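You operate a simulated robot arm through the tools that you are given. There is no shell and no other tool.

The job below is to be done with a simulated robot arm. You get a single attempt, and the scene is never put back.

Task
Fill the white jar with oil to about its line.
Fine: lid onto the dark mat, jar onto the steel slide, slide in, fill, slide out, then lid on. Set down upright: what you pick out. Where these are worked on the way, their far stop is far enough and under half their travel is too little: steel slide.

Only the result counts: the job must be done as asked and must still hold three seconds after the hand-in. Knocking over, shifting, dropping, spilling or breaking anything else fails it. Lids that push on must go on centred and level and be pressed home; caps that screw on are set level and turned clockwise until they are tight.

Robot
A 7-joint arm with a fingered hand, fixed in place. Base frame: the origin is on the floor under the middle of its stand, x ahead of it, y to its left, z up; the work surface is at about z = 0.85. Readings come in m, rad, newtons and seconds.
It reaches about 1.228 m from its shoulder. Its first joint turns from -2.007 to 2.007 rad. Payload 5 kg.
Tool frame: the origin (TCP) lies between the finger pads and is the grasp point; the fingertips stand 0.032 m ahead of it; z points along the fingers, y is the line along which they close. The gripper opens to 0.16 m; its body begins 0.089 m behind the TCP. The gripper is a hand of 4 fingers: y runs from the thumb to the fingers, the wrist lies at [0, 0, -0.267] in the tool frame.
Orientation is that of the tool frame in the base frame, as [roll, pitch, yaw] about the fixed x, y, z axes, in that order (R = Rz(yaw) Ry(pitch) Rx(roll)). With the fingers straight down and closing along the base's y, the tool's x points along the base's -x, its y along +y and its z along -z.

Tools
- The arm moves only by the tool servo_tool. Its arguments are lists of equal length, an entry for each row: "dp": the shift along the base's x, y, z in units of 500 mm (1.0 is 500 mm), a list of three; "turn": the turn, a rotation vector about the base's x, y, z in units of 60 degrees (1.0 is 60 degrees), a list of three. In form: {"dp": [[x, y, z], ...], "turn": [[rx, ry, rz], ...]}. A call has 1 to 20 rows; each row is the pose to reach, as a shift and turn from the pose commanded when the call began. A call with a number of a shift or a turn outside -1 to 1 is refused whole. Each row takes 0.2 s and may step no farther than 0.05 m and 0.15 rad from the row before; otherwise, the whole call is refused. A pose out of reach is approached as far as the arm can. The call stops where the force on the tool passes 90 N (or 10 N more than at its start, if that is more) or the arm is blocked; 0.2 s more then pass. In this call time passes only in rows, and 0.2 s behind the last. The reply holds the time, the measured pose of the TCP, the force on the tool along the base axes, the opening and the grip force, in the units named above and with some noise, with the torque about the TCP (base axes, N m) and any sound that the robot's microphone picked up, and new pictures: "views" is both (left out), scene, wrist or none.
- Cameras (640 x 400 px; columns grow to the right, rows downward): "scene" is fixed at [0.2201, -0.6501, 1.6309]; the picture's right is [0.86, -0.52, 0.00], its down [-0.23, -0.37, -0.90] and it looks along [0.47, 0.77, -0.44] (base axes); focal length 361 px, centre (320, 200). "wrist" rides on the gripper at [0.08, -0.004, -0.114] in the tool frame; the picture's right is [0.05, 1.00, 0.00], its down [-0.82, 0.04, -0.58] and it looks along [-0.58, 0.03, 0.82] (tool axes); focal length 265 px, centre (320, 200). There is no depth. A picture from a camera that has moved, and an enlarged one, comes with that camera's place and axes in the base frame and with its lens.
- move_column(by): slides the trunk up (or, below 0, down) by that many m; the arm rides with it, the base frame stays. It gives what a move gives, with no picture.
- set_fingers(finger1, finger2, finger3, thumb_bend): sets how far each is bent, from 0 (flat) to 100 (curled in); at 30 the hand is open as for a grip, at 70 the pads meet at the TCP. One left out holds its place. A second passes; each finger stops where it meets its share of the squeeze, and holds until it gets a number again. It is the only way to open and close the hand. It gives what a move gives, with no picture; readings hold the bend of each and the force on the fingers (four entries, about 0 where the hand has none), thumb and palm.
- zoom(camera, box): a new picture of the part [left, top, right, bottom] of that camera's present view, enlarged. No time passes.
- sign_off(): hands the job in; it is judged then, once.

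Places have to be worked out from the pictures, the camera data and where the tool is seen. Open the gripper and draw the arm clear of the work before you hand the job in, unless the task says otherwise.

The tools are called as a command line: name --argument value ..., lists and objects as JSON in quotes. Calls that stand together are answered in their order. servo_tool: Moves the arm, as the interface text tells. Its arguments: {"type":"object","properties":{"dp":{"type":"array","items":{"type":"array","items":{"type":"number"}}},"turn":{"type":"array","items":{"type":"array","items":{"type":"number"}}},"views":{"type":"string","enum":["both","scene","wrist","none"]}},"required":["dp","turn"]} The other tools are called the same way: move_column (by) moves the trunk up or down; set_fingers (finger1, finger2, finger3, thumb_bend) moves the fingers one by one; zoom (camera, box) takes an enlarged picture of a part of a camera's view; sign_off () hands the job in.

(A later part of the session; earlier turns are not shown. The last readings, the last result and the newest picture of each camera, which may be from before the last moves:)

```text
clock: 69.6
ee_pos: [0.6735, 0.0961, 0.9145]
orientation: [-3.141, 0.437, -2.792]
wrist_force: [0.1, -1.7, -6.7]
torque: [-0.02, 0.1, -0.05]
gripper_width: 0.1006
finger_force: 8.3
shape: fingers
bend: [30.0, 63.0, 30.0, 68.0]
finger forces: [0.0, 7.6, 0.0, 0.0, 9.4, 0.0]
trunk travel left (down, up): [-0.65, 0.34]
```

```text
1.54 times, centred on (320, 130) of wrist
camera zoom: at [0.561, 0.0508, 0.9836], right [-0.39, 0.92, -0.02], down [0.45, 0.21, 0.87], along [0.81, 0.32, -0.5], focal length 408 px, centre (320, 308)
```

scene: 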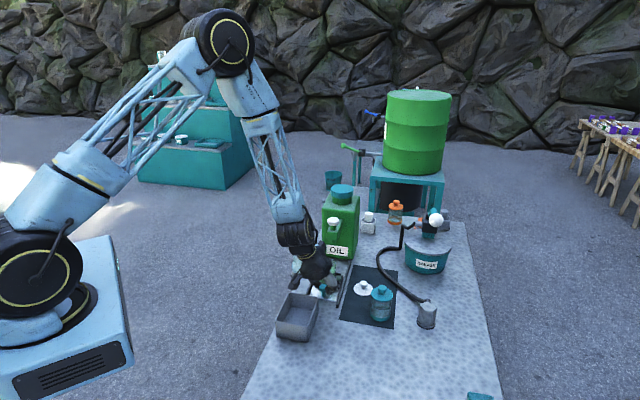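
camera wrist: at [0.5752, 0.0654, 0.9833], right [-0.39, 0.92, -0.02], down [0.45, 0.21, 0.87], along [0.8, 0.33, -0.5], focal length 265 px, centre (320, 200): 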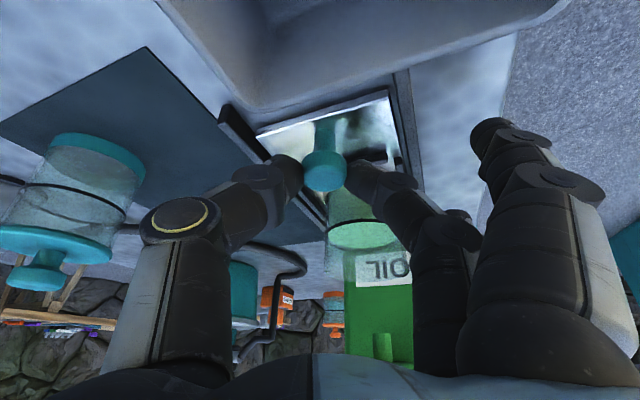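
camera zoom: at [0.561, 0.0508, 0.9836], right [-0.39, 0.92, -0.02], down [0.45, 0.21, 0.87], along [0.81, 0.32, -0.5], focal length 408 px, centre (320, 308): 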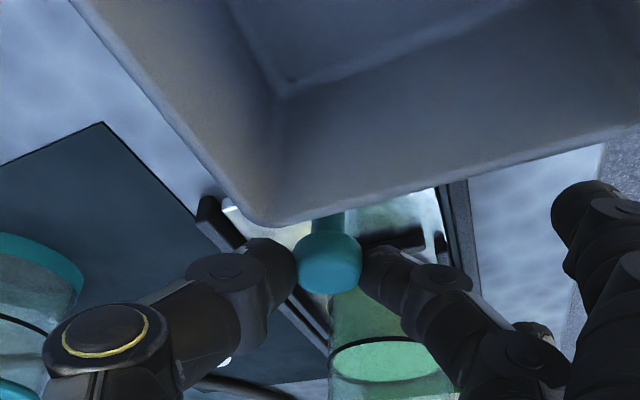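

About 85 mm out. Two last 2 mm steps to reach the near stop.

servo_tool --dp '[[-0.0028, -0.0028, 0]]' --turn '[[0, 0, 0]]' --views "none"

servo_tool --dp '[[-0.0028, -0.0028, 0]]' --turn '[[0, 0, 0]]' --views "none"

zoom --camera "scene" --box '[300, 255, 360, 315]'

```text
clock: 70.0
ee_pos: [0.6717, 0.0949, 0.9146]
orientation: [3.141, 0.437, -2.791]
wrist_force: [5.1, 1.4, -7.4]
torque: [0.03, -0.06, -0.06]
gripper_width: 0.1001
finger_force: 7.8
shape: fingers
bend: [30.0, 63.0, 30.0, 68.0]
finger forces: [0.0, 8.2, 0.0, 0.0, 7.7, 0.0]
trunk travel left (down, up): [-0.65, 0.34]
```

```text
clock: 70.4
ee_pos: [0.6711, 0.0938, 0.9139]
orientation: [-3.142, 0.437, -2.791]
wrist_force: [10.6, 4.9, -3.5]
torque: [0.06, -0.18, -0.16]
gripper_width: 0.0992
finger_force: 8.3
shape: fingers
bend: [30.0, 62.0, 30.0, 68.0]
finger forces: [0.1, 9.9, 0.1, 0.0, 7.0, 0.0]
trunk travel left (down, up): [-0.65, 0.34]
```

```text
6.67 times, centred on (330, 285) of scene
camera zoom: at [0.2201, -0.6501, 1.6309], right [0.86, -0.52, 0.0], down [-0.23, -0.37, -0.9], along [0.47, 0.77, -0.44], focal length 2408 px, centre (253, -367)
```

zoom: 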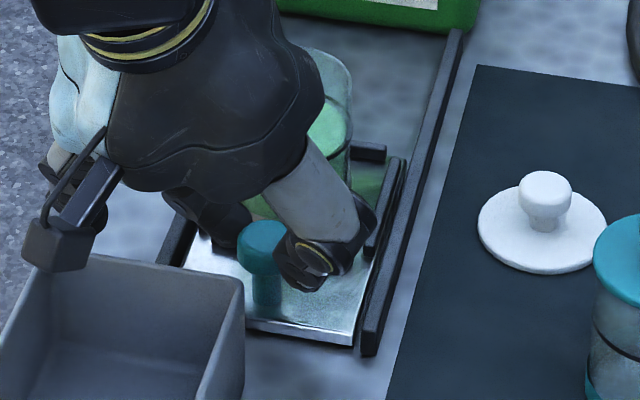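

The near stop is felt (force rose) and the plate is back at its outer position. I release the knob and rise straight up, then untilt.

servo_tool --dp '[[0.0028, 0.0028, 0]]' --turn '[[0, 0, 0]]' --views "none"

set_fingers --finger2 55 --thumb_bend 55

servo_tool --dp '[[0, 0, 0.04], [0, 0, 0.12], [0, 0, 0.2], [0, 0, 0.28], [0, 0, 0.36], [0, 0, 0.4]]' --turn '[[0, 0, 0], [0, 0, 0], [0, 0, 0], [-0.0475, 0.1305, 0], [-0.095, 0.261, 0], [-0.1425, 0.3916, 0]]'

zoom --camera "scene" --box '[300, 230, 400, 330]'

zoom --camera "scene" --box '[315, 255, 347, 295]'

```text
clock: 70.8
ee_pos: [0.6734, 0.0945, 0.9132]
orientation: [3.14, 0.437, -2.792]
wrist_force: [8.6, 1.7, -0.1]
torque: [0.09, -0.15, -0.1]
gripper_width: 0.0992
finger_force: 9.3
shape: fingers
bend: [30.0, 62.0, 30.0, 68.0]
finger forces: [0.1, 9.5, 0.1, 0.0, 8.3, 0.1]
trunk travel left (down, up): [-0.65, 0.34]
```

```text
clock: 71.8
ee_pos: [0.6713, 0.0949, 0.9144]
orientation: [-3.141, 0.437, -2.793]
wrist_force: [0.0, 0.2, 0.2]
torque: [0.01, -0.02, 0.01]
gripper_width: 0.1206
finger_force: 0.0
shape: fingers
bend: [30.0, 55.0, 30.0, 55.0]
finger forces: [0.0, 0.0, 0.0, 0.1, 0.0, 0.0]
trunk travel left (down, up): [-0.65, 0.34]
```

```text
clock: 73.2
ee_pos: [0.6717, 0.0899, 1.1136]
orientation: [3.135, 0.0, -2.794]
wrist_force: [-0.3, -1.6, -0.2]
torque: [0.13, 0.02, 0.04]
gripper_width: 0.121
finger_force: 0.1
shape: fingers
bend: [30.0, 55.0, 30.0, 55.0]
finger forces: [0.1, 0.2, 0.0, 0.0, 0.0, 0.0]
trunk travel left (down, up): [-0.65, 0.34]
camera wrist: at [0.5978, 0.0593, 1.2283], right [-0.39, 0.92, 0.01], down [0.75, 0.31, 0.58], along [0.53, 0.23, -0.82], focal length 265 px, centre (320, 200)
```

scene: 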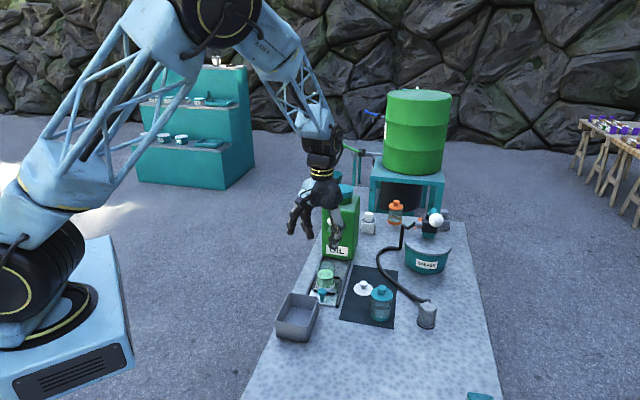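
wrist: 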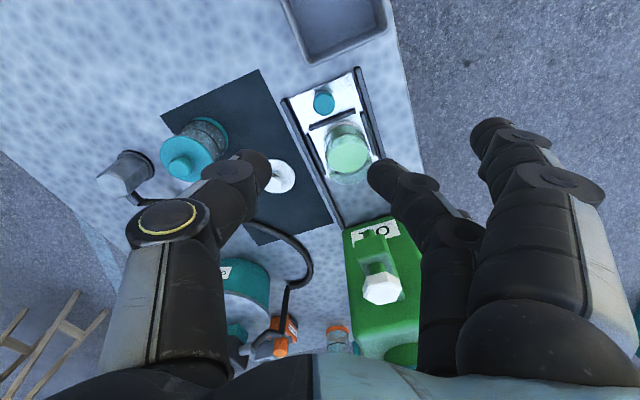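

```text
4.00 times, centred on (350, 280) of scene
camera zoom: at [0.2201, -0.6501, 1.6309], right [0.86, -0.52, 0.0], down [-0.23, -0.37, -0.9], along [0.47, 0.77, -0.44], focal length 1444 px, centre (200, -120)
```

zoom: 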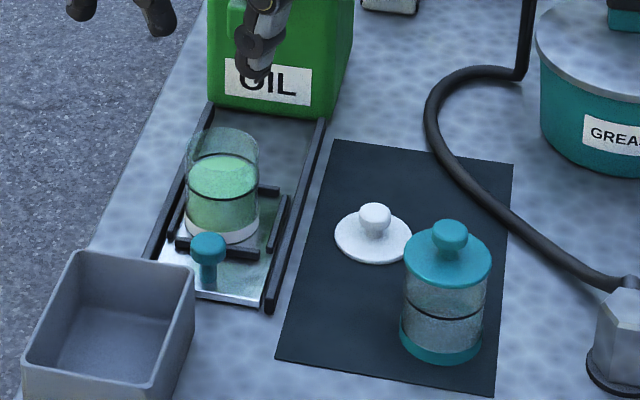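

```text
10.00 times, centred on (331, 275) of scene
camera zoom: at [0.2201, -0.6501, 1.6309], right [0.86, -0.52, 0.0], down [-0.23, -0.37, -0.9], along [0.47, 0.77, -0.44], focal length 3611 px, centre (210, -550)
```

zoom: 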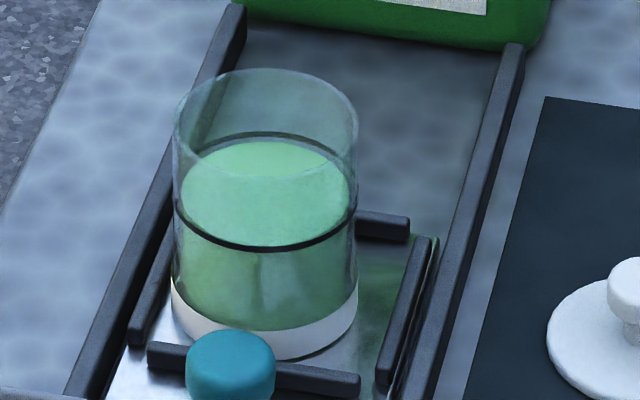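

Slide is out, the jar upright with oil at its line, everything in place. Now I turn back to the original yaw and move over the lid on the mat.

servo_tool --dp '[[0.05, -0.004, 0.0], [0.11, -0.01, 0.0], [0.17, -0.018, 0.0], [0.23, -0.026, -0.02], [0.28, -0.032, -0.07], [0.309, -0.036, -0.13]]' --turn '[[0, 0, -0.06], [0, 0, -0.12], [0, 0, -0.18], [0, 0, -0.24], [0, 0, -0.3], [0, 0, -0.3338]]' --views "none"

set_fingers --finger1 55 --finger2 56 --finger3 55 --thumb_bend 58

servo_tool --dp '[[0, 0, 0]]' --turn '[[0, 0, 0]]'

zoom --camera "wrist" --box '[220, 40, 420, 240]'

```text
clock: 74.6
ee_pos: [0.8274, 0.0759, 1.0479]
orientation: [3.141, 0.001, -3.141]
wrist_force: [0.5, 0.6, 0.5]
torque: [0.0, 0.03, 0.01]
gripper_width: 0.1209
finger_force: 0.0
shape: fingers
bend: [30.0, 55.0, 30.0, 55.0]
finger forces: [0.1, 0.0, 0.0, 0.0, 0.1, 0.0]
trunk travel left (down, up): [-0.65, 0.34]
```

```text
clock: 75.6
ee_pos: [0.8261, 0.0765, 1.0494]
orientation: [-3.141, -0.001, 3.141]
wrist_force: [-1.1, -0.2, 0.7]
torque: [-0.01, 0.01, -0.01]
gripper_width: 0.069
finger_force: 0.1
shape: fingers
bend: [55.0, 56.0, 55.0, 57.0]
finger forces: [0.1, 0.1, 0.1, 0.0, 0.1, 0.0]
trunk travel left (down, up): [-0.65, 0.34]
```

```text
clock: 76.0
ee_pos: [0.8262, 0.0758, 1.0491]
orientation: [-3.141, -0.002, -3.141]
wrist_force: [-0.4, -0.3, -0.1]
torque: [0.01, -0.06, -0.01]
gripper_width: 0.0688
finger_force: 0.0
shape: fingers
bend: [55.0, 56.0, 55.0, 57.0]
finger forces: [0.1, 0.0, 0.0, 0.0, 0.0, 0.0]
trunk travel left (down, up): [-0.65, 0.34]
camera wrist: at [0.7458, 0.0722, 1.163], right [-0.05, 1.0, 0.0], down [0.82, 0.04, 0.58], along [0.58, 0.03, -0.82], focal length 265 px, centre (320, 200)
```

scene: 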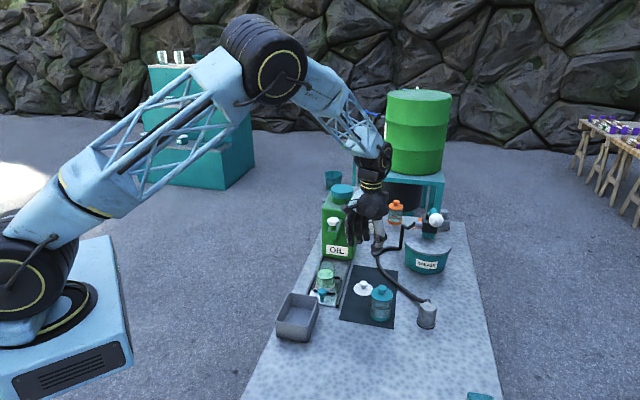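
wrist: 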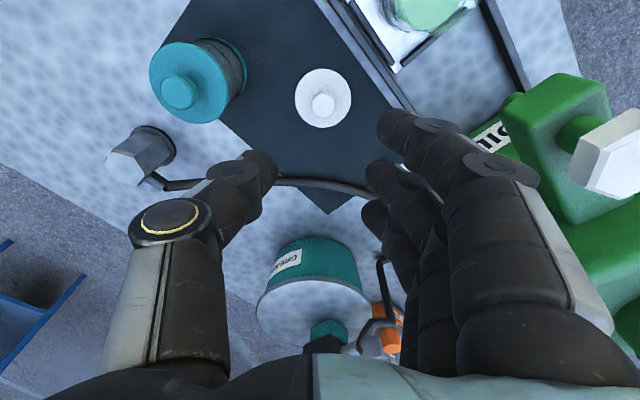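

```text
2.00 times, centred on (320, 140) of wrist
camera zoom: at [0.7458, 0.0722, 1.163], right [-0.05, 1.0, 0.0], down [0.82, 0.04, 0.58], along [0.58, 0.03, -0.82], focal length 531 px, centre (320, 320)
```

zoom: 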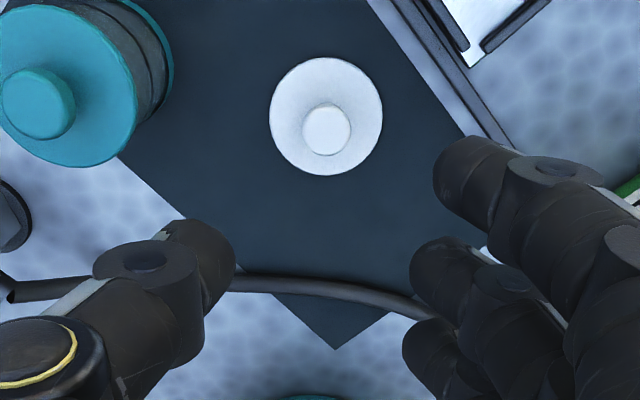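

Lid knob is at about (0.822, 0.080). I correct −4 mm x, +3.6 mm y and descend toward the gripping height.

servo_tool --dp '[[-0.004, 0.0036, -0.08], [-0.008, 0.0072, -0.16], [-0.008, 0.0072, -0.24]]' --turn '[[0, 0, 0], [0, 0, 0], [0, 0, 0]]' --views "none"

zoom --camera "wrist" --box '[220, 80, 420, 280]'

zoom --camera "scene" --box '[345, 250, 395, 300]'

```text
clock: 76.8
ee_pos: [0.8216, 0.0801, 0.9283]
orientation: [-3.141, 0.0, 3.14]
wrist_force: [0.4, -1.0, -0.2]
torque: [-0.01, 0.04, -0.04]
gripper_width: 0.0686
finger_force: 0.1
shape: fingers
bend: [55.0, 56.0, 55.0, 57.0]
finger forces: [0.1, 0.0, 0.0, 0.0, 0.1, 0.0]
trunk travel left (down, up): [-0.65, 0.34]
```

```text
2.00 times, centred on (320, 180) of wrist
camera zoom: at [0.7415, 0.0766, 1.042], right [-0.05, 1.0, 0.0], down [0.82, 0.04, 0.58], along [0.58, 0.03, -0.82], focal length 531 px, centre (320, 240)
```

zoom: 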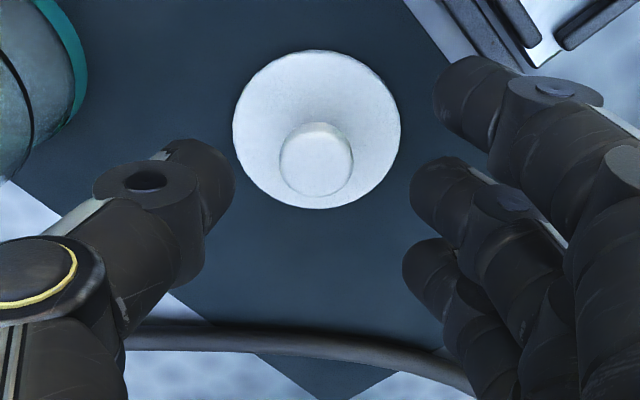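

```text
8.00 times, centred on (370, 275) of scene
camera zoom: at [0.2201, -0.6501, 1.6309], right [0.86, -0.52, 0.0], down [-0.23, -0.37, -0.9], along [0.47, 0.77, -0.44], focal length 2889 px, centre (-80, -400)
```

zoom: 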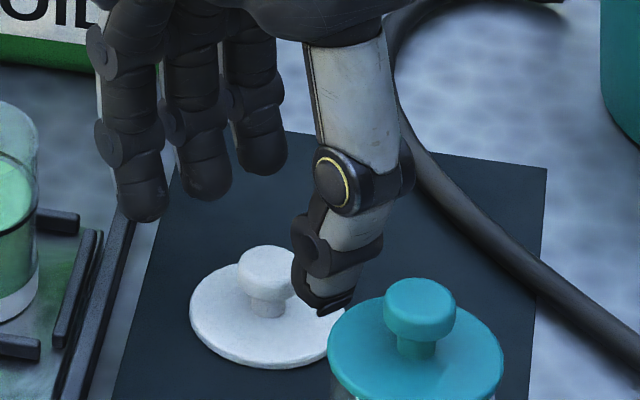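

Centred within a millimetre. Down 19 mm to grip height, then close on the knob.

servo_tool --dp '[[0, -0.001, -0.02], [0, -0.001, -0.039]]' --turn '[[0, 0, 0], [0, 0, 0]]' --views "none"

set_fingers --finger2 64 --thumb_bend 65

zoom --camera "wrist" --box '[220, 80, 420, 280]'

zoom --camera "scene" --box '[345, 250, 395, 300]'

```text
clock: 77.4
ee_pos: [0.8225, 0.0799, 0.9081]
orientation: [3.141, -0.001, 3.141]
wrist_force: [-0.8, -0.6, 0.5]
torque: [-0.02, 0.02, 0.02]
gripper_width: 0.0688
finger_force: 0.2
shape: fingers
bend: [55.0, 56.0, 55.0, 57.0]
finger forces: [0.0, 0.0, 0.1, 0.0, 0.0, 0.0]
trunk travel left (down, up): [-0.65, 0.34]
```

```text
clock: 78.4
ee_pos: [0.8217, 0.0795, 0.9085]
orientation: [3.14, 0.001, 3.141]
wrist_force: [-0.5, -0.9, 0.5]
torque: [0.0, 0.04, 0.0]
gripper_width: 0.055
finger_force: 0.2
shape: fingers
bend: [55.0, 64.0, 55.0, 65.0]
finger forces: [0.1, 0.1, 0.1, 0.1, 0.2, 0.0]
trunk travel left (down, up): [-0.65, 0.34]
```

```text
2.00 times, centred on (320, 180) of wrist
camera zoom: at [0.7412, 0.0756, 1.0228], right [-0.05, 1.0, 0.0], down [0.82, 0.04, 0.58], along [0.58, 0.03, -0.82], focal length 531 px, centre (320, 240)
```

zoom: 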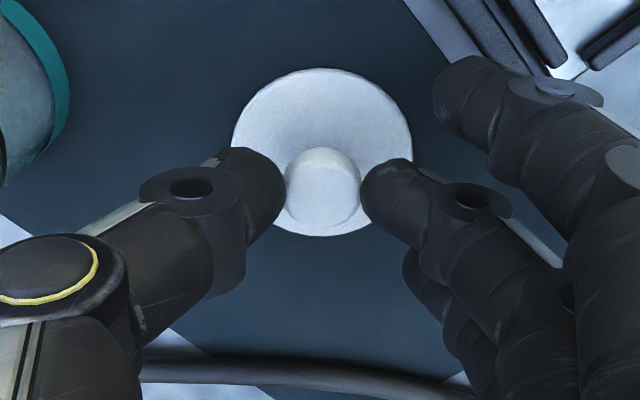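

```text
8.00 times, centred on (370, 275) of scene
camera zoom: at [0.2201, -0.6501, 1.6309], right [0.86, -0.52, 0.0], down [-0.23, -0.37, -0.9], along [0.47, 0.77, -0.44], focal length 2889 px, centre (-80, -400)
```

zoom: 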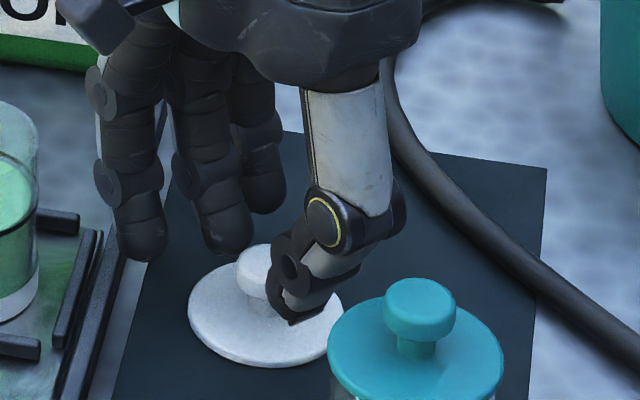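

Both tips touch the knob's sides. I squeeze to grip.

set_fingers --finger2 70 --thumb_bend 70

servo_tool --dp '[[0, 0, 0.01], [0, 0, 0.04], [0, 0, 0.1], [0, 0, 0.18], [0, 0, 0.25]]' --turn '[[0, 0, 0], [0, 0, 0], [0, 0, 0], [0, 0, 0], [0, 0, 0]]'

zoom --camera "wrist" --box '[220, 80, 420, 280]'

zoom --camera "scene" --box '[345, 220, 405, 290]'

```text
clock: 79.4
ee_pos: [0.8219, 0.0784, 0.9086]
orientation: [3.141, 0.002, -3.141]
wrist_force: [-1.2, 0.1, 0.7]
torque: [-0.02, 0.0, -0.02]
gripper_width: 0.0509
finger_force: 4.2
shape: fingers
bend: [55.0, 65.0, 55.0, 69.0]
finger forces: [0.0, 3.9, 0.0, 0.1, 3.9, 0.0]
trunk travel left (down, up): [-0.65, 0.34]
```

```text
clock: 80.6
ee_pos: [0.8194, 0.077, 1.035]
orientation: [-3.141, 0.0, 3.141]
wrist_force: [0.5, -0.1, -0.3]
torque: [-0.04, -0.01, 0.04]
gripper_width: 0.0471
finger_force: 0.7
shape: fingers
bend: [55.0, 69.0, 55.0, 70.0]
finger forces: [0.1, 0.6, 0.1, 0.0, 0.6, 0.0]
trunk travel left (down, up): [-0.65, 0.34]
camera wrist: at [0.739, 0.0733, 1.1495], right [-0.05, 1.0, 0.0], down [0.82, 0.04, 0.58], along [0.58, 0.03, -0.82], focal length 265 px, centre (320, 200)
```

scene: 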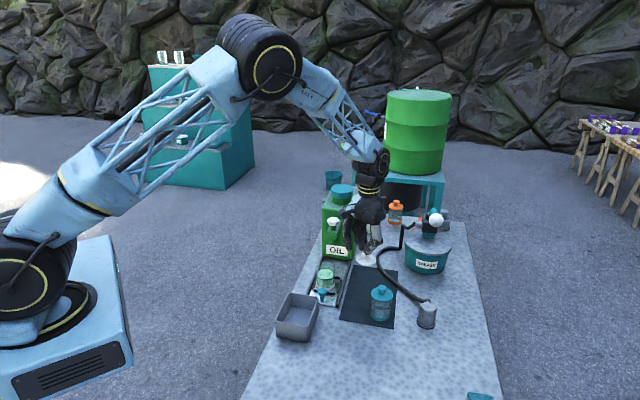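
wrist: 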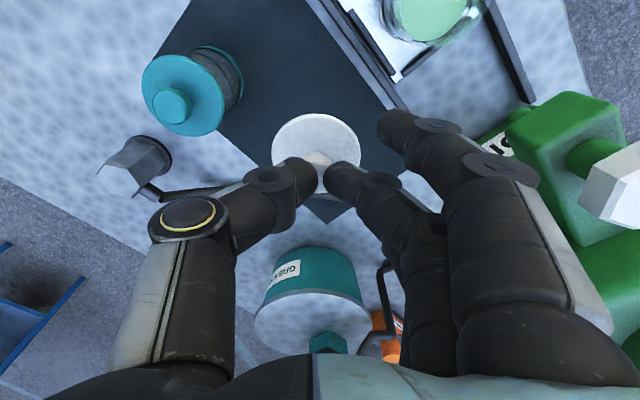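

```text
2.00 times, centred on (320, 180) of wrist
camera zoom: at [0.739, 0.0733, 1.1495], right [-0.05, 1.0, 0.0], down [0.82, 0.04, 0.58], along [0.58, 0.03, -0.82], focal length 531 px, centre (320, 240)
```

zoom: 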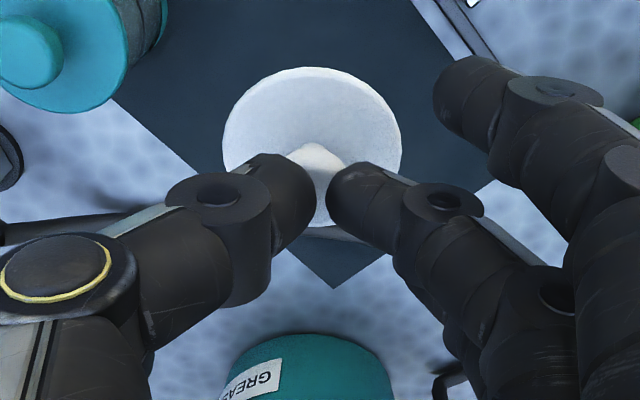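

```text
5.71 times, centred on (375, 255) of scene
camera zoom: at [0.2201, -0.6501, 1.6309], right [0.86, -0.52, 0.0], down [-0.23, -0.37, -0.9], along [0.47, 0.77, -0.44], focal length 2064 px, centre (6, -114)
```

zoom: 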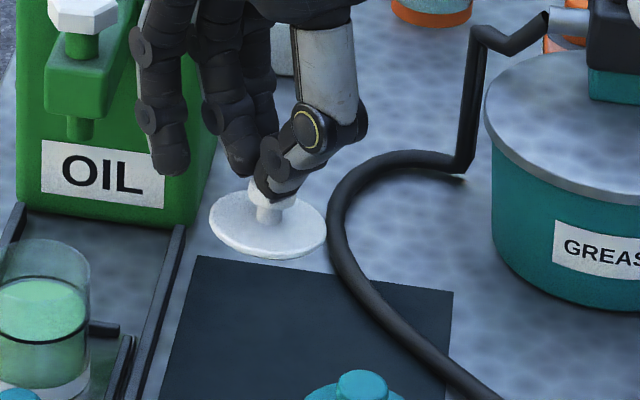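

The grip slipped up to the knob's upper edge (only 0.6 N). Rather than risk dropping the lid, I lower it straight back onto the mat at the same spot and re-grip deeper.

servo_tool --dp '[[0, 0, -0.03], [0, 0, -0.07], [0, 0, -0.11], [0, 0, -0.15], [0, 0, -0.19], [0, 0, -0.22]]' --turn '[[0, 0, 0], [0, 0, 0], [0, 0, 0], [0, 0, 0], [0, 0, 0], [0, 0, 0]]' --views "none"

zoom --camera "scene" --box '[345, 250, 395, 300]'

zoom --camera "wrist" --box '[220, 80, 420, 280]'

```text
clock: 82.0
ee_pos: [0.8218, 0.0793, 0.923]
orientation: [-3.141, 0.0, 3.141]
wrist_force: [-0.1, -1.1, -0.4]
torque: [0.01, 0.0, 0.02]
gripper_width: 0.0474
finger_force: 0.3
shape: fingers
bend: [55.0, 69.0, 55.0, 70.0]
finger forces: [0.0, 0.5, 0.0, 0.0, 0.6, 0.1]
trunk travel left (down, up): [-0.65, 0.34]
```

```text
8.00 times, centred on (370, 275) of scene
camera zoom: at [0.2201, -0.6501, 1.6309], right [0.86, -0.52, 0.0], down [-0.23, -0.37, -0.9], along [0.47, 0.77, -0.44], focal length 2889 px, centre (-80, -400)
```

zoom: 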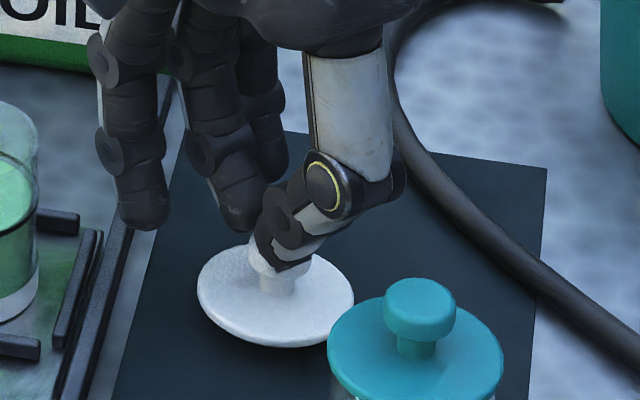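

```text
2.00 times, centred on (320, 180) of wrist
camera zoom: at [0.7417, 0.0759, 1.0383], right [-0.05, 1.0, 0.0], down [0.82, 0.04, 0.58], along [0.58, 0.03, -0.82], focal length 531 px, centre (320, 240)
```

zoom: 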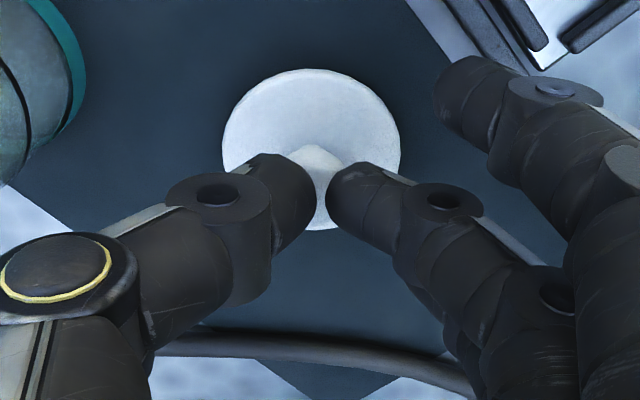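

Still held, about 1 cm above the mat. I continue down in small steps until it rests.

servo_tool --dp '[[0, 0, -0.006], [0, 0, -0.012]]' --turn '[[0, 0, 0], [0, 0, 0]]' --views "none"

servo_tool --dp '[[0, 0, -0.006]]' --turn '[[0, 0, 0]]' --views "none"

servo_tool --dp '[[0, 0, -0.004]]' --turn '[[0, 0, 0]]' --views "none"

zoom --camera "scene" --box '[345, 250, 395, 300]'

```text
clock: 82.6
ee_pos: [0.8223, 0.0792, 0.9187]
orientation: [-3.141, -0.001, 3.141]
wrist_force: [-0.8, 0.5, -0.3]
torque: [0.0, 0.0, 0.0]
gripper_width: 0.0472
finger_force: 0.5
shape: fingers
bend: [55.0, 69.0, 55.0, 70.0]
finger forces: [0.0, 0.6, 0.0, 0.1, 0.6, 0.1]
trunk travel left (down, up): [-0.65, 0.34]
```

```text
clock: 83.0
ee_pos: [0.8213, 0.0791, 0.916]
orientation: [3.14, -0.001, 3.141]
wrist_force: [-1.1, -0.2, -0.3]
torque: [-0.01, 0.0, 0.03]
gripper_width: 0.0472
finger_force: 1.2
shape: fingers
bend: [55.0, 69.0, 55.0, 70.0]
finger forces: [0.0, 0.6, 0.1, 0.1, 0.6, 0.1]
trunk travel left (down, up): [-0.65, 0.34]
```

```text
clock: 83.4
ee_pos: [0.8217, 0.0792, 0.9128]
orientation: [3.14, -0.001, 3.141]
wrist_force: [0.7, 0.0, 0.4]
torque: [0.01, 0.04, 0.01]
gripper_width: 0.0473
finger_force: 0.6
shape: fingers
bend: [55.0, 69.0, 55.0, 70.0]
finger forces: [0.0, 0.6, 0.0, 0.1, 0.6, 0.0]
trunk travel left (down, up): [-0.65, 0.34]
```

```text
8.00 times, centred on (370, 275) of scene
camera zoom: at [0.2201, -0.6501, 1.6309], right [0.86, -0.52, 0.0], down [-0.23, -0.37, -0.9], along [0.47, 0.77, -0.44], focal length 2889 px, centre (-80, -400)
```

zoom: 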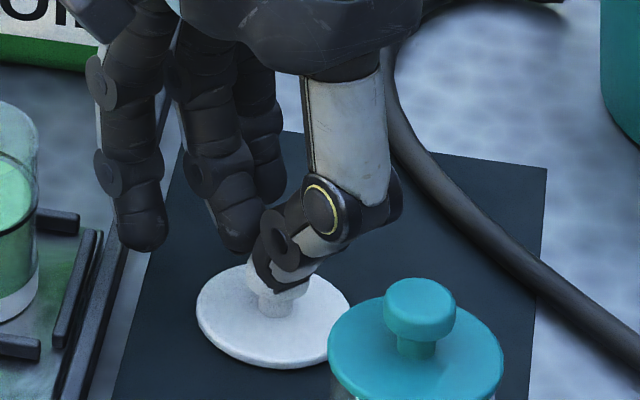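

The lid is down on the mat again. I open the two fingers, go 8 mm lower so the tips will close under the knob's head, and re-grip.

set_fingers --finger2 57 --thumb_bend 57

servo_tool --dp '[[0, 0, -0.008], [0, 0, -0.014]]' --turn '[[0, 0, 0], [0, 0, 0]]' --views "none"

zoom --camera "wrist" --box '[220, 80, 420, 280]'

zoom --camera "scene" --box '[345, 250, 395, 300]'

```text
clock: 84.4
ee_pos: [0.8211, 0.0801, 0.9137]
orientation: [-3.141, -0.001, 3.14]
wrist_force: [0.0, 0.2, 0.0]
torque: [0.03, -0.01, 0.01]
gripper_width: 0.0699
finger_force: 0.0
shape: fingers
bend: [55.0, 56.0, 55.0, 56.0]
finger forces: [0.0, 0.0, 0.1, 0.0, 0.0, 0.0]
trunk travel left (down, up): [-0.65, 0.34]
```

```text
clock: 85.0
ee_pos: [0.8216, 0.0797, 0.9064]
orientation: [3.141, 0.0, -3.14]
wrist_force: [-0.8, 0.6, 0.6]
torque: [0.0, 0.01, -0.05]
gripper_width: 0.0699
finger_force: 0.0
shape: fingers
bend: [55.0, 56.0, 55.0, 56.0]
finger forces: [0.0, 0.0, 0.0, 0.1, 0.0, 0.0]
trunk travel left (down, up): [-0.65, 0.34]
```

```text
2.00 times, centred on (320, 180) of wrist
camera zoom: at [0.7413, 0.0757, 1.0207], right [-0.05, 1.0, 0.0], down [0.82, 0.04, 0.58], along [0.58, 0.03, -0.82], focal length 531 px, centre (320, 240)
```

zoom: 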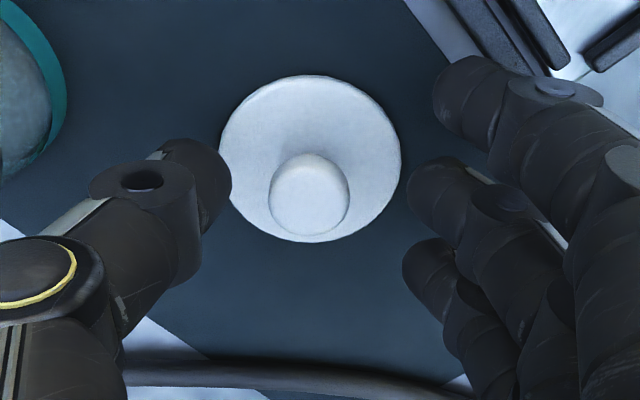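

```text
8.00 times, centred on (370, 275) of scene
camera zoom: at [0.2201, -0.6501, 1.6309], right [0.86, -0.52, 0.0], down [-0.23, -0.37, -0.9], along [0.47, 0.77, -0.44], focal length 2889 px, centre (-80, -400)
```

zoom: 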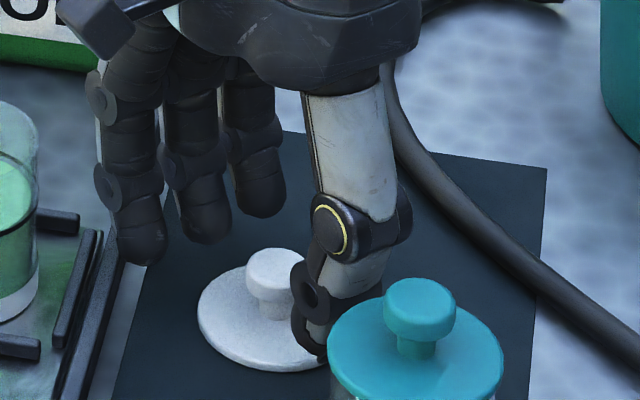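

The knob is 3 mm towards −y; I re-centre, lower 2 mm more and close in two stages.

servo_tool --dp '[[0, -0.0055, -0.004]]' --turn '[[0, 0, 0]]' --views "none"

set_fingers --finger2 64 --thumb_bend 64

zoom --camera "wrist" --box '[220, 80, 420, 280]'

zoom --camera "scene" --box '[345, 250, 395, 300]'

```text
clock: 85.4
ee_pos: [0.8213, 0.0758, 0.9037]
orientation: [-3.14, 0.0, 3.14]
wrist_force: [0.0, -0.7, 0.5]
torque: [0.01, 0.01, 0.0]
gripper_width: 0.0698
finger_force: 0.1
shape: fingers
bend: [55.0, 56.0, 55.0, 56.0]
finger forces: [0.1, 0.1, 0.0, 0.0, 0.1, 0.0]
trunk travel left (down, up): [-0.65, 0.34]
```

```text
clock: 86.4
ee_pos: [0.8219, 0.0768, 0.9054]
orientation: [-3.14, -0.001, -3.142]
wrist_force: [0.0, -0.3, -0.4]
torque: [0.03, 0.01, 0.0]
gripper_width: 0.0564
finger_force: 0.5
shape: fingers
bend: [55.0, 64.0, 55.0, 64.0]
finger forces: [0.0, 0.1, 0.0, 0.0, 0.1, 0.1]
trunk travel left (down, up): [-0.65, 0.34]
```

```text
2.00 times, centred on (320, 180) of wrist
camera zoom: at [0.7413, 0.073, 1.0189], right [-0.05, 1.0, 0.0], down [0.82, 0.04, 0.58], along [0.58, 0.03, -0.82], focal length 531 px, centre (320, 240)
```

zoom: 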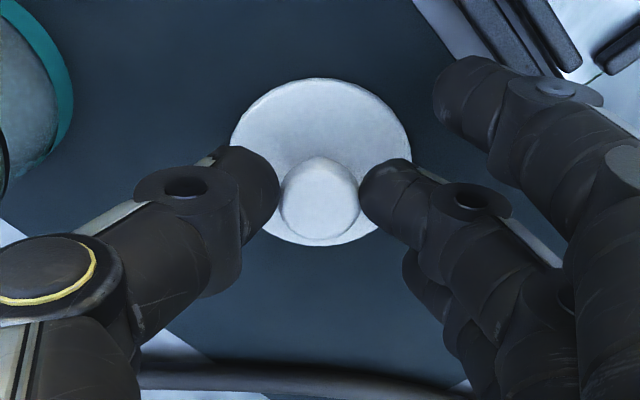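

```text
8.00 times, centred on (370, 275) of scene
camera zoom: at [0.2201, -0.6501, 1.6309], right [0.86, -0.52, 0.0], down [-0.23, -0.37, -0.9], along [0.47, 0.77, -0.44], focal length 2889 px, centre (-80, -400)
```

zoom: 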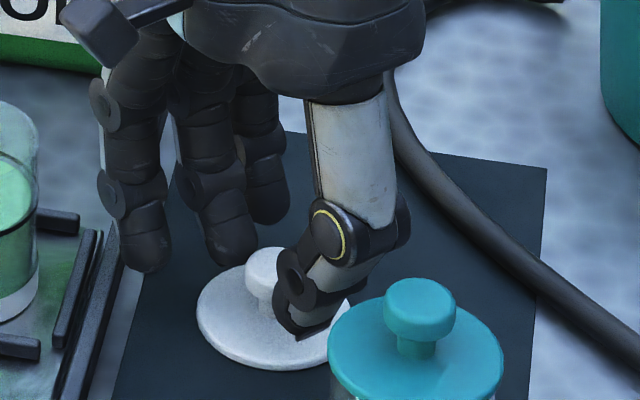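

Symmetric, with tips near the disc. Squeeze now.

set_fingers --finger2 71 --thumb_bend 71

zoom --camera "wrist" --box '[220, 80, 420, 280]'

zoom --camera "scene" --box '[345, 250, 395, 300]'

```text
clock: 87.4
ee_pos: [0.8219, 0.0764, 0.9051]
orientation: [3.141, 0.0, 3.141]
wrist_force: [0.0, -0.6, 1.5]
torque: [0.0, 0.01, 0.04]
gripper_width: 0.0524
finger_force: 7.1
shape: fingers
bend: [55.0, 65.0, 55.0, 68.0]
finger forces: [0.1, 7.6, 0.0, 0.0, 6.9, 0.1]
trunk travel left (down, up): [-0.65, 0.34]
```

```text
2.00 times, centred on (320, 180) of wrist
camera zoom: at [0.7413, 0.073, 1.0189], right [-0.05, 1.0, 0.0], down [0.82, 0.04, 0.58], along [0.58, 0.03, -0.82], focal length 531 px, centre (320, 240)
```

zoom: 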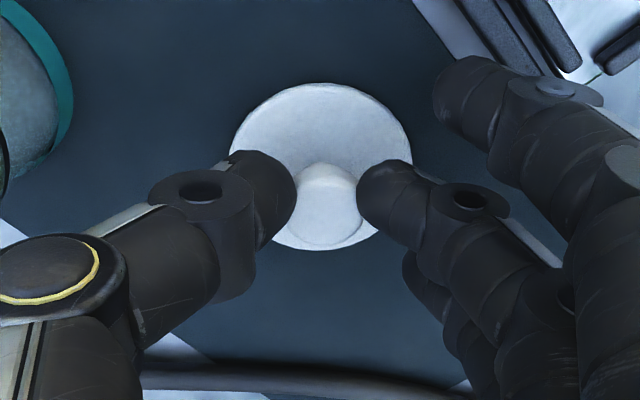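

```text
8.00 times, centred on (370, 275) of scene
camera zoom: at [0.2201, -0.6501, 1.6309], right [0.86, -0.52, 0.0], down [-0.23, -0.37, -0.9], along [0.47, 0.77, -0.44], focal length 2889 px, centre (-80, -400)
```

zoom: 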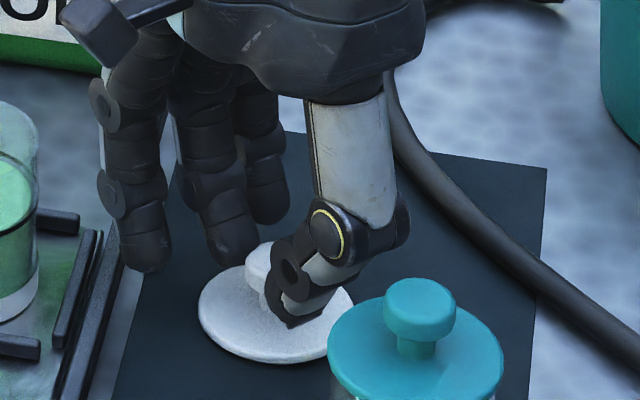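

Now 7 N on each side, like the first good grip. I lift slowly.

servo_tool --dp '[[0, 0, 0.006], [0, 0, 0.016], [0, 0, 0.04], [0, 0, 0.08]]' --turn '[[0, 0, 0], [0, 0, 0], [0, 0, 0], [0, 0, 0]]' --views "none"

zoom --camera "wrist" --box '[220, 80, 420, 280]'

zoom --camera "scene" --box '[345, 240, 395, 290]'

```text
clock: 88.4
ee_pos: [0.8229, 0.0771, 0.945]
orientation: [-3.141, -0.001, -3.141]
wrist_force: [-0.5, -0.3, 0.1]
torque: [-0.03, 0.02, 0.0]
gripper_width: 0.052
finger_force: 7.8
shape: fingers
bend: [55.0, 65.0, 55.0, 68.0]
finger forces: [0.1, 7.6, 0.0, 0.0, 6.7, 0.1]
trunk travel left (down, up): [-0.65, 0.34]
```

```text
2.00 times, centred on (320, 180) of wrist
camera zoom: at [0.7414, 0.0731, 1.0583], right [-0.05, 1.0, 0.0], down [0.82, 0.04, 0.58], along [0.58, 0.03, -0.82], focal length 531 px, centre (320, 240)
```

zoom: 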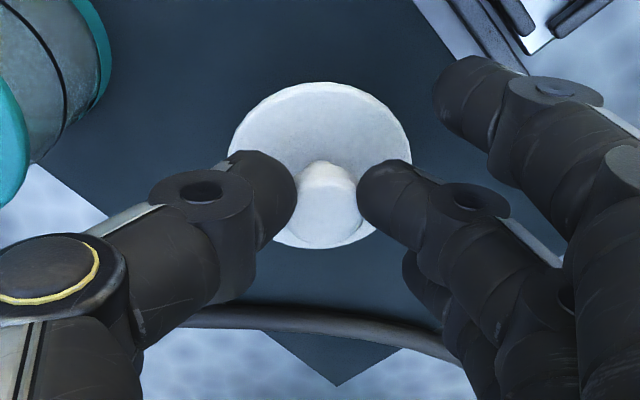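

```text
8.00 times, centred on (370, 265) of scene
camera zoom: at [0.2201, -0.6501, 1.6309], right [0.86, -0.52, 0.0], down [-0.23, -0.37, -0.9], along [0.47, 0.77, -0.44], focal length 2889 px, centre (-80, -320)
```

zoom: 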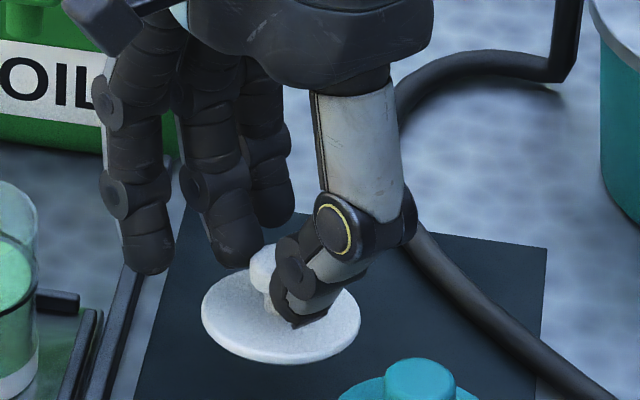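

The lid is held firmly. I check its levelness closely before carrying it.

zoom --camera "wrist" --box '[270, 110, 370, 210]'

zoom --camera "scene" --box '[366, 262, 394, 290]'

```text
4.00 times, centred on (320, 160) of wrist
camera zoom: at [0.7414, 0.0731, 1.0583], right [-0.05, 1.0, 0.0], down [0.82, 0.04, 0.58], along [0.58, 0.03, -0.82], focal length 1062 px, centre (320, 360)
```

zoom: 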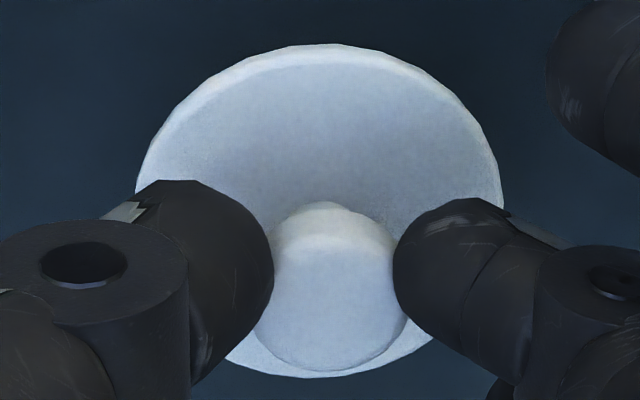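

```text
14.29 times, centred on (380, 276) of scene
camera zoom: at [0.2201, -0.6501, 1.6309], right [0.86, -0.52, 0.0], down [-0.23, -0.37, -0.9], along [0.47, 0.77, -0.44], focal length 5159 px, centre (-537, -886)
```

zoom: 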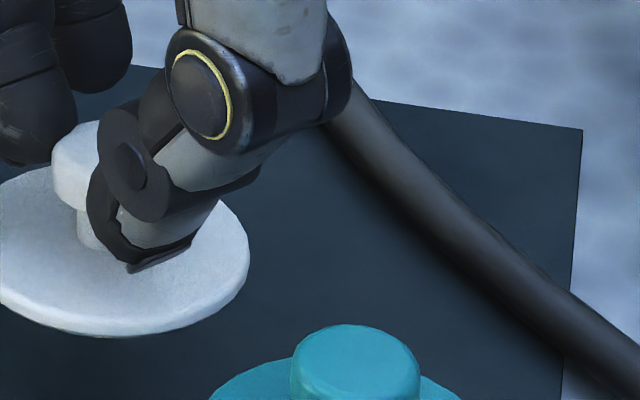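

The lid is tilted about 5° (knob toward the finger side). I carry it up and over to the jar while turning +45°, and will correct the tilt there.

servo_tool --dp '[[0, 0, 0.07], [-0.02, 0.015, 0.15], [-0.06, 0.05, 0.2], [-0.1, 0.09, 0.21], [-0.14, 0.12, 0.21], [-0.17, 0.145, 0.21], [-0.19, 0.158, 0.21]]' --turn '[[0, 0, 0], [0, 0, 0.12], [0, 0, 0.25], [0, 0, 0.38], [0, 0, 0.51], [0, 0, 0.64], [0, 0, 0.75]]'

zoom --camera "wrist" --box '[220, 40, 420, 240]'

zoom --camera "scene" --box '[300, 220, 370, 300]'

```text
clock: 90.0
ee_pos: [0.7272, 0.1567, 1.049]
orientation: [-3.141, 0.0, -2.354]
wrist_force: [0.1, -0.8, -1.0]
torque: [0.02, 0.0, 0.03]
gripper_width: 0.0519
finger_force: 6.8
shape: fingers
bend: [55.0, 65.0, 55.0, 68.0]
finger forces: [0.0, 7.5, 0.1, 0.0, 6.7, 0.1]
trunk travel left (down, up): [-0.65, 0.34]
camera wrist: at [0.6733, 0.0962, 1.1633], right [-0.74, 0.67, 0.0], down [0.55, 0.61, 0.58], along [0.39, 0.43, -0.82], focal length 265 px, centre (320, 200)
```

scene: 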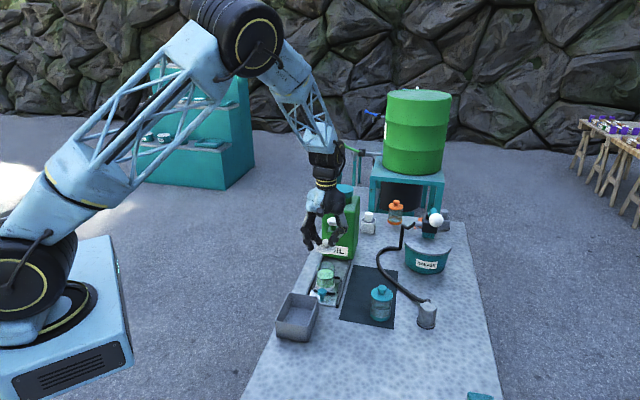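
wrist: 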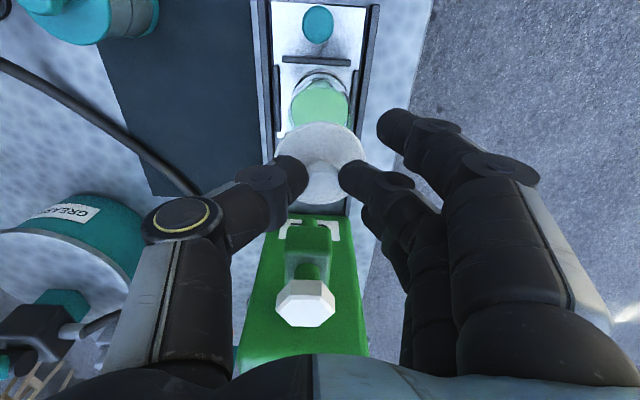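

```text
2.00 times, centred on (320, 140) of wrist
camera zoom: at [0.6733, 0.0962, 1.1633], right [-0.74, 0.67, 0.0], down [0.55, 0.61, 0.58], along [0.39, 0.43, -0.82], focal length 531 px, centre (320, 320)
```

zoom: 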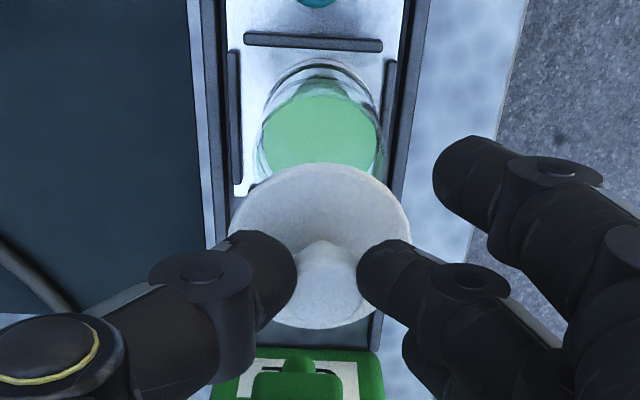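

```text
5.00 times, centred on (335, 260) of scene
camera zoom: at [0.2201, -0.6501, 1.6309], right [0.86, -0.52, 0.0], down [-0.23, -0.37, -0.9], along [0.47, 0.77, -0.44], focal length 1806 px, centre (245, -100)
```

zoom: 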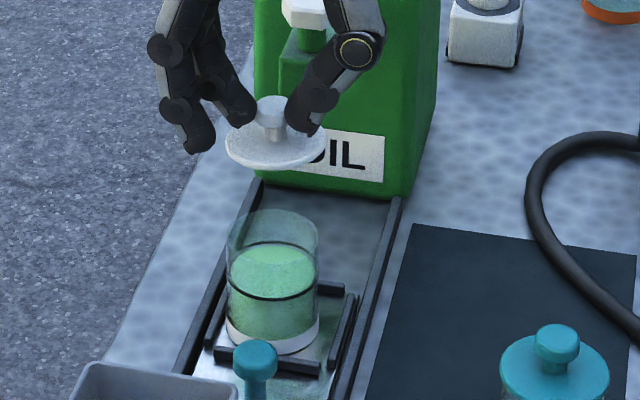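

The lid is 1–2 mm from the jar's axis; I level it by rotating the hand 5° about the slide direction, compensate the shift, and lower to just above the rim.

servo_tool --dp '[[0.0034, -0.0074, -0.03], [0.0034, -0.0074, -0.07], [0.0034, -0.0074, -0.1]]' --turn '[[0.03, 0.03, 0], [0.0589, 0.0589, 0], [0.0589, 0.0589, 0]]'

zoom --camera "wrist" --box '[220, 60, 420, 260]'

zoom --camera "scene" --box '[310, 235, 360, 295]'

```text
clock: 90.8
ee_pos: [0.7288, 0.1538, 0.9989]
orientation: [3.056, 0.0, -2.357]
wrist_force: [-0.6, 0.2, 0.3]
torque: [-0.02, 0.03, 0.05]
gripper_width: 0.052
finger_force: 7.1
shape: fingers
bend: [55.0, 65.0, 55.0, 68.0]
finger forces: [0.1, 7.5, 0.1, 0.0, 6.7, 0.0]
trunk travel left (down, up): [-0.65, 0.34]
camera wrist: at [0.6825, 0.0878, 1.1123], right [-0.74, 0.67, 0.09], down [0.58, 0.57, 0.58], along [0.34, 0.48, -0.81], focal length 265 px, centre (320, 200)
```

scene: 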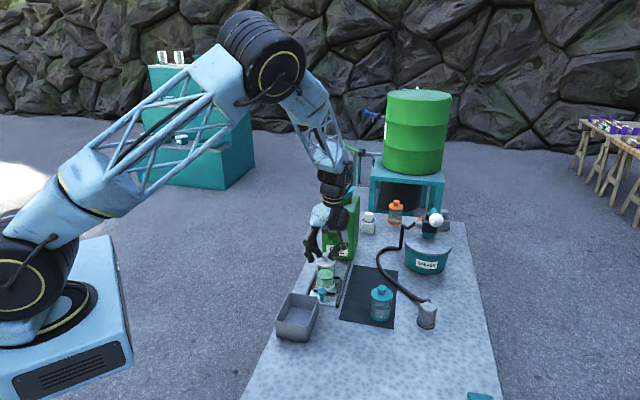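
wrist: 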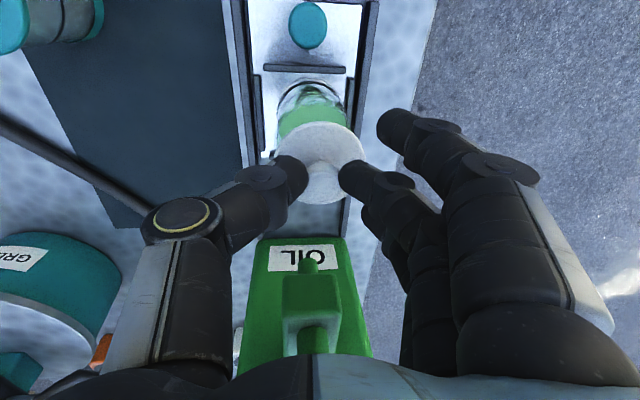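

```text
2.00 times, centred on (320, 160) of wrist
camera zoom: at [0.6825, 0.0878, 1.1123], right [-0.74, 0.67, 0.09], down [0.58, 0.57, 0.58], along [0.34, 0.48, -0.81], focal length 531 px, centre (320, 280)
```

zoom: 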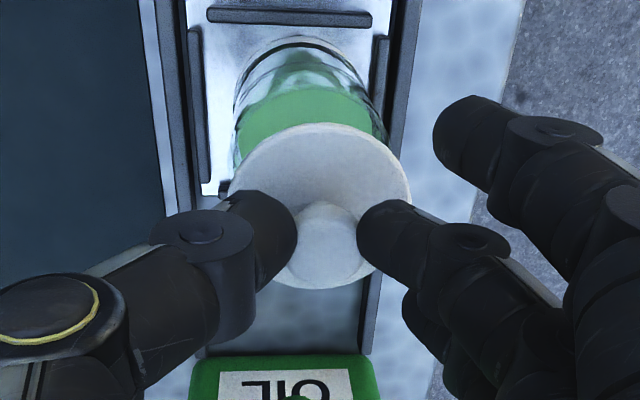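

```text
6.67 times, centred on (335, 265) of scene
camera zoom: at [0.2201, -0.6501, 1.6309], right [0.86, -0.52, 0.0], down [-0.23, -0.37, -0.9], along [0.47, 0.77, -0.44], focal length 2408 px, centre (220, -233)
```

zoom: 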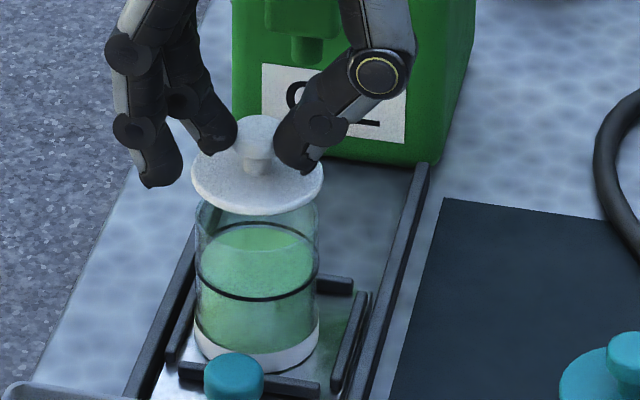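

The lid looks level and centred over the jar from the scene camera; I enlarge for a finer check.

zoom --camera "scene" --box '[320, 246, 348, 281]'

zoom --camera "wrist" --box '[260, 70, 380, 210]'

```text
11.43 times, centred on (334, 264) of scene
camera zoom: at [0.2201, -0.6501, 1.6309], right [0.86, -0.52, 0.0], down [-0.23, -0.37, -0.9], along [0.47, 0.77, -0.44], focal length 4127 px, centre (160, -526)
```

zoom: 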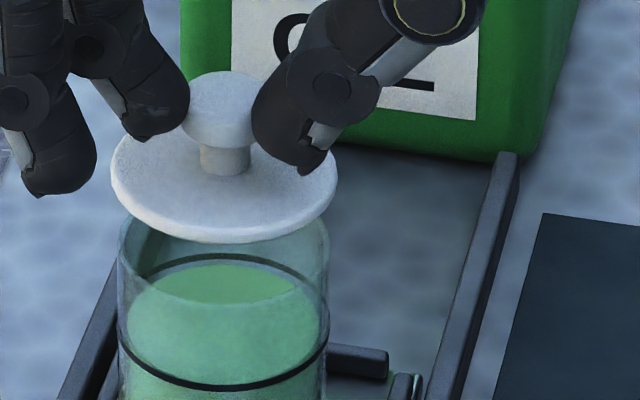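

```text
2.86 times, centred on (320, 140) of wrist
camera zoom: at [0.6825, 0.0878, 1.1123], right [-0.74, 0.67, 0.09], down [0.58, 0.57, 0.58], along [0.34, 0.48, -0.81], focal length 758 px, centre (320, 371)
```

zoom: 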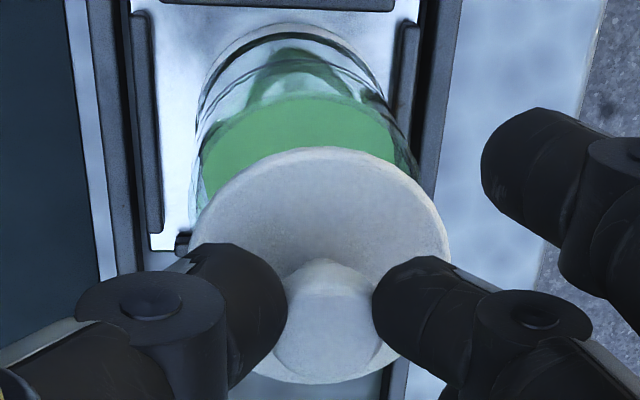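

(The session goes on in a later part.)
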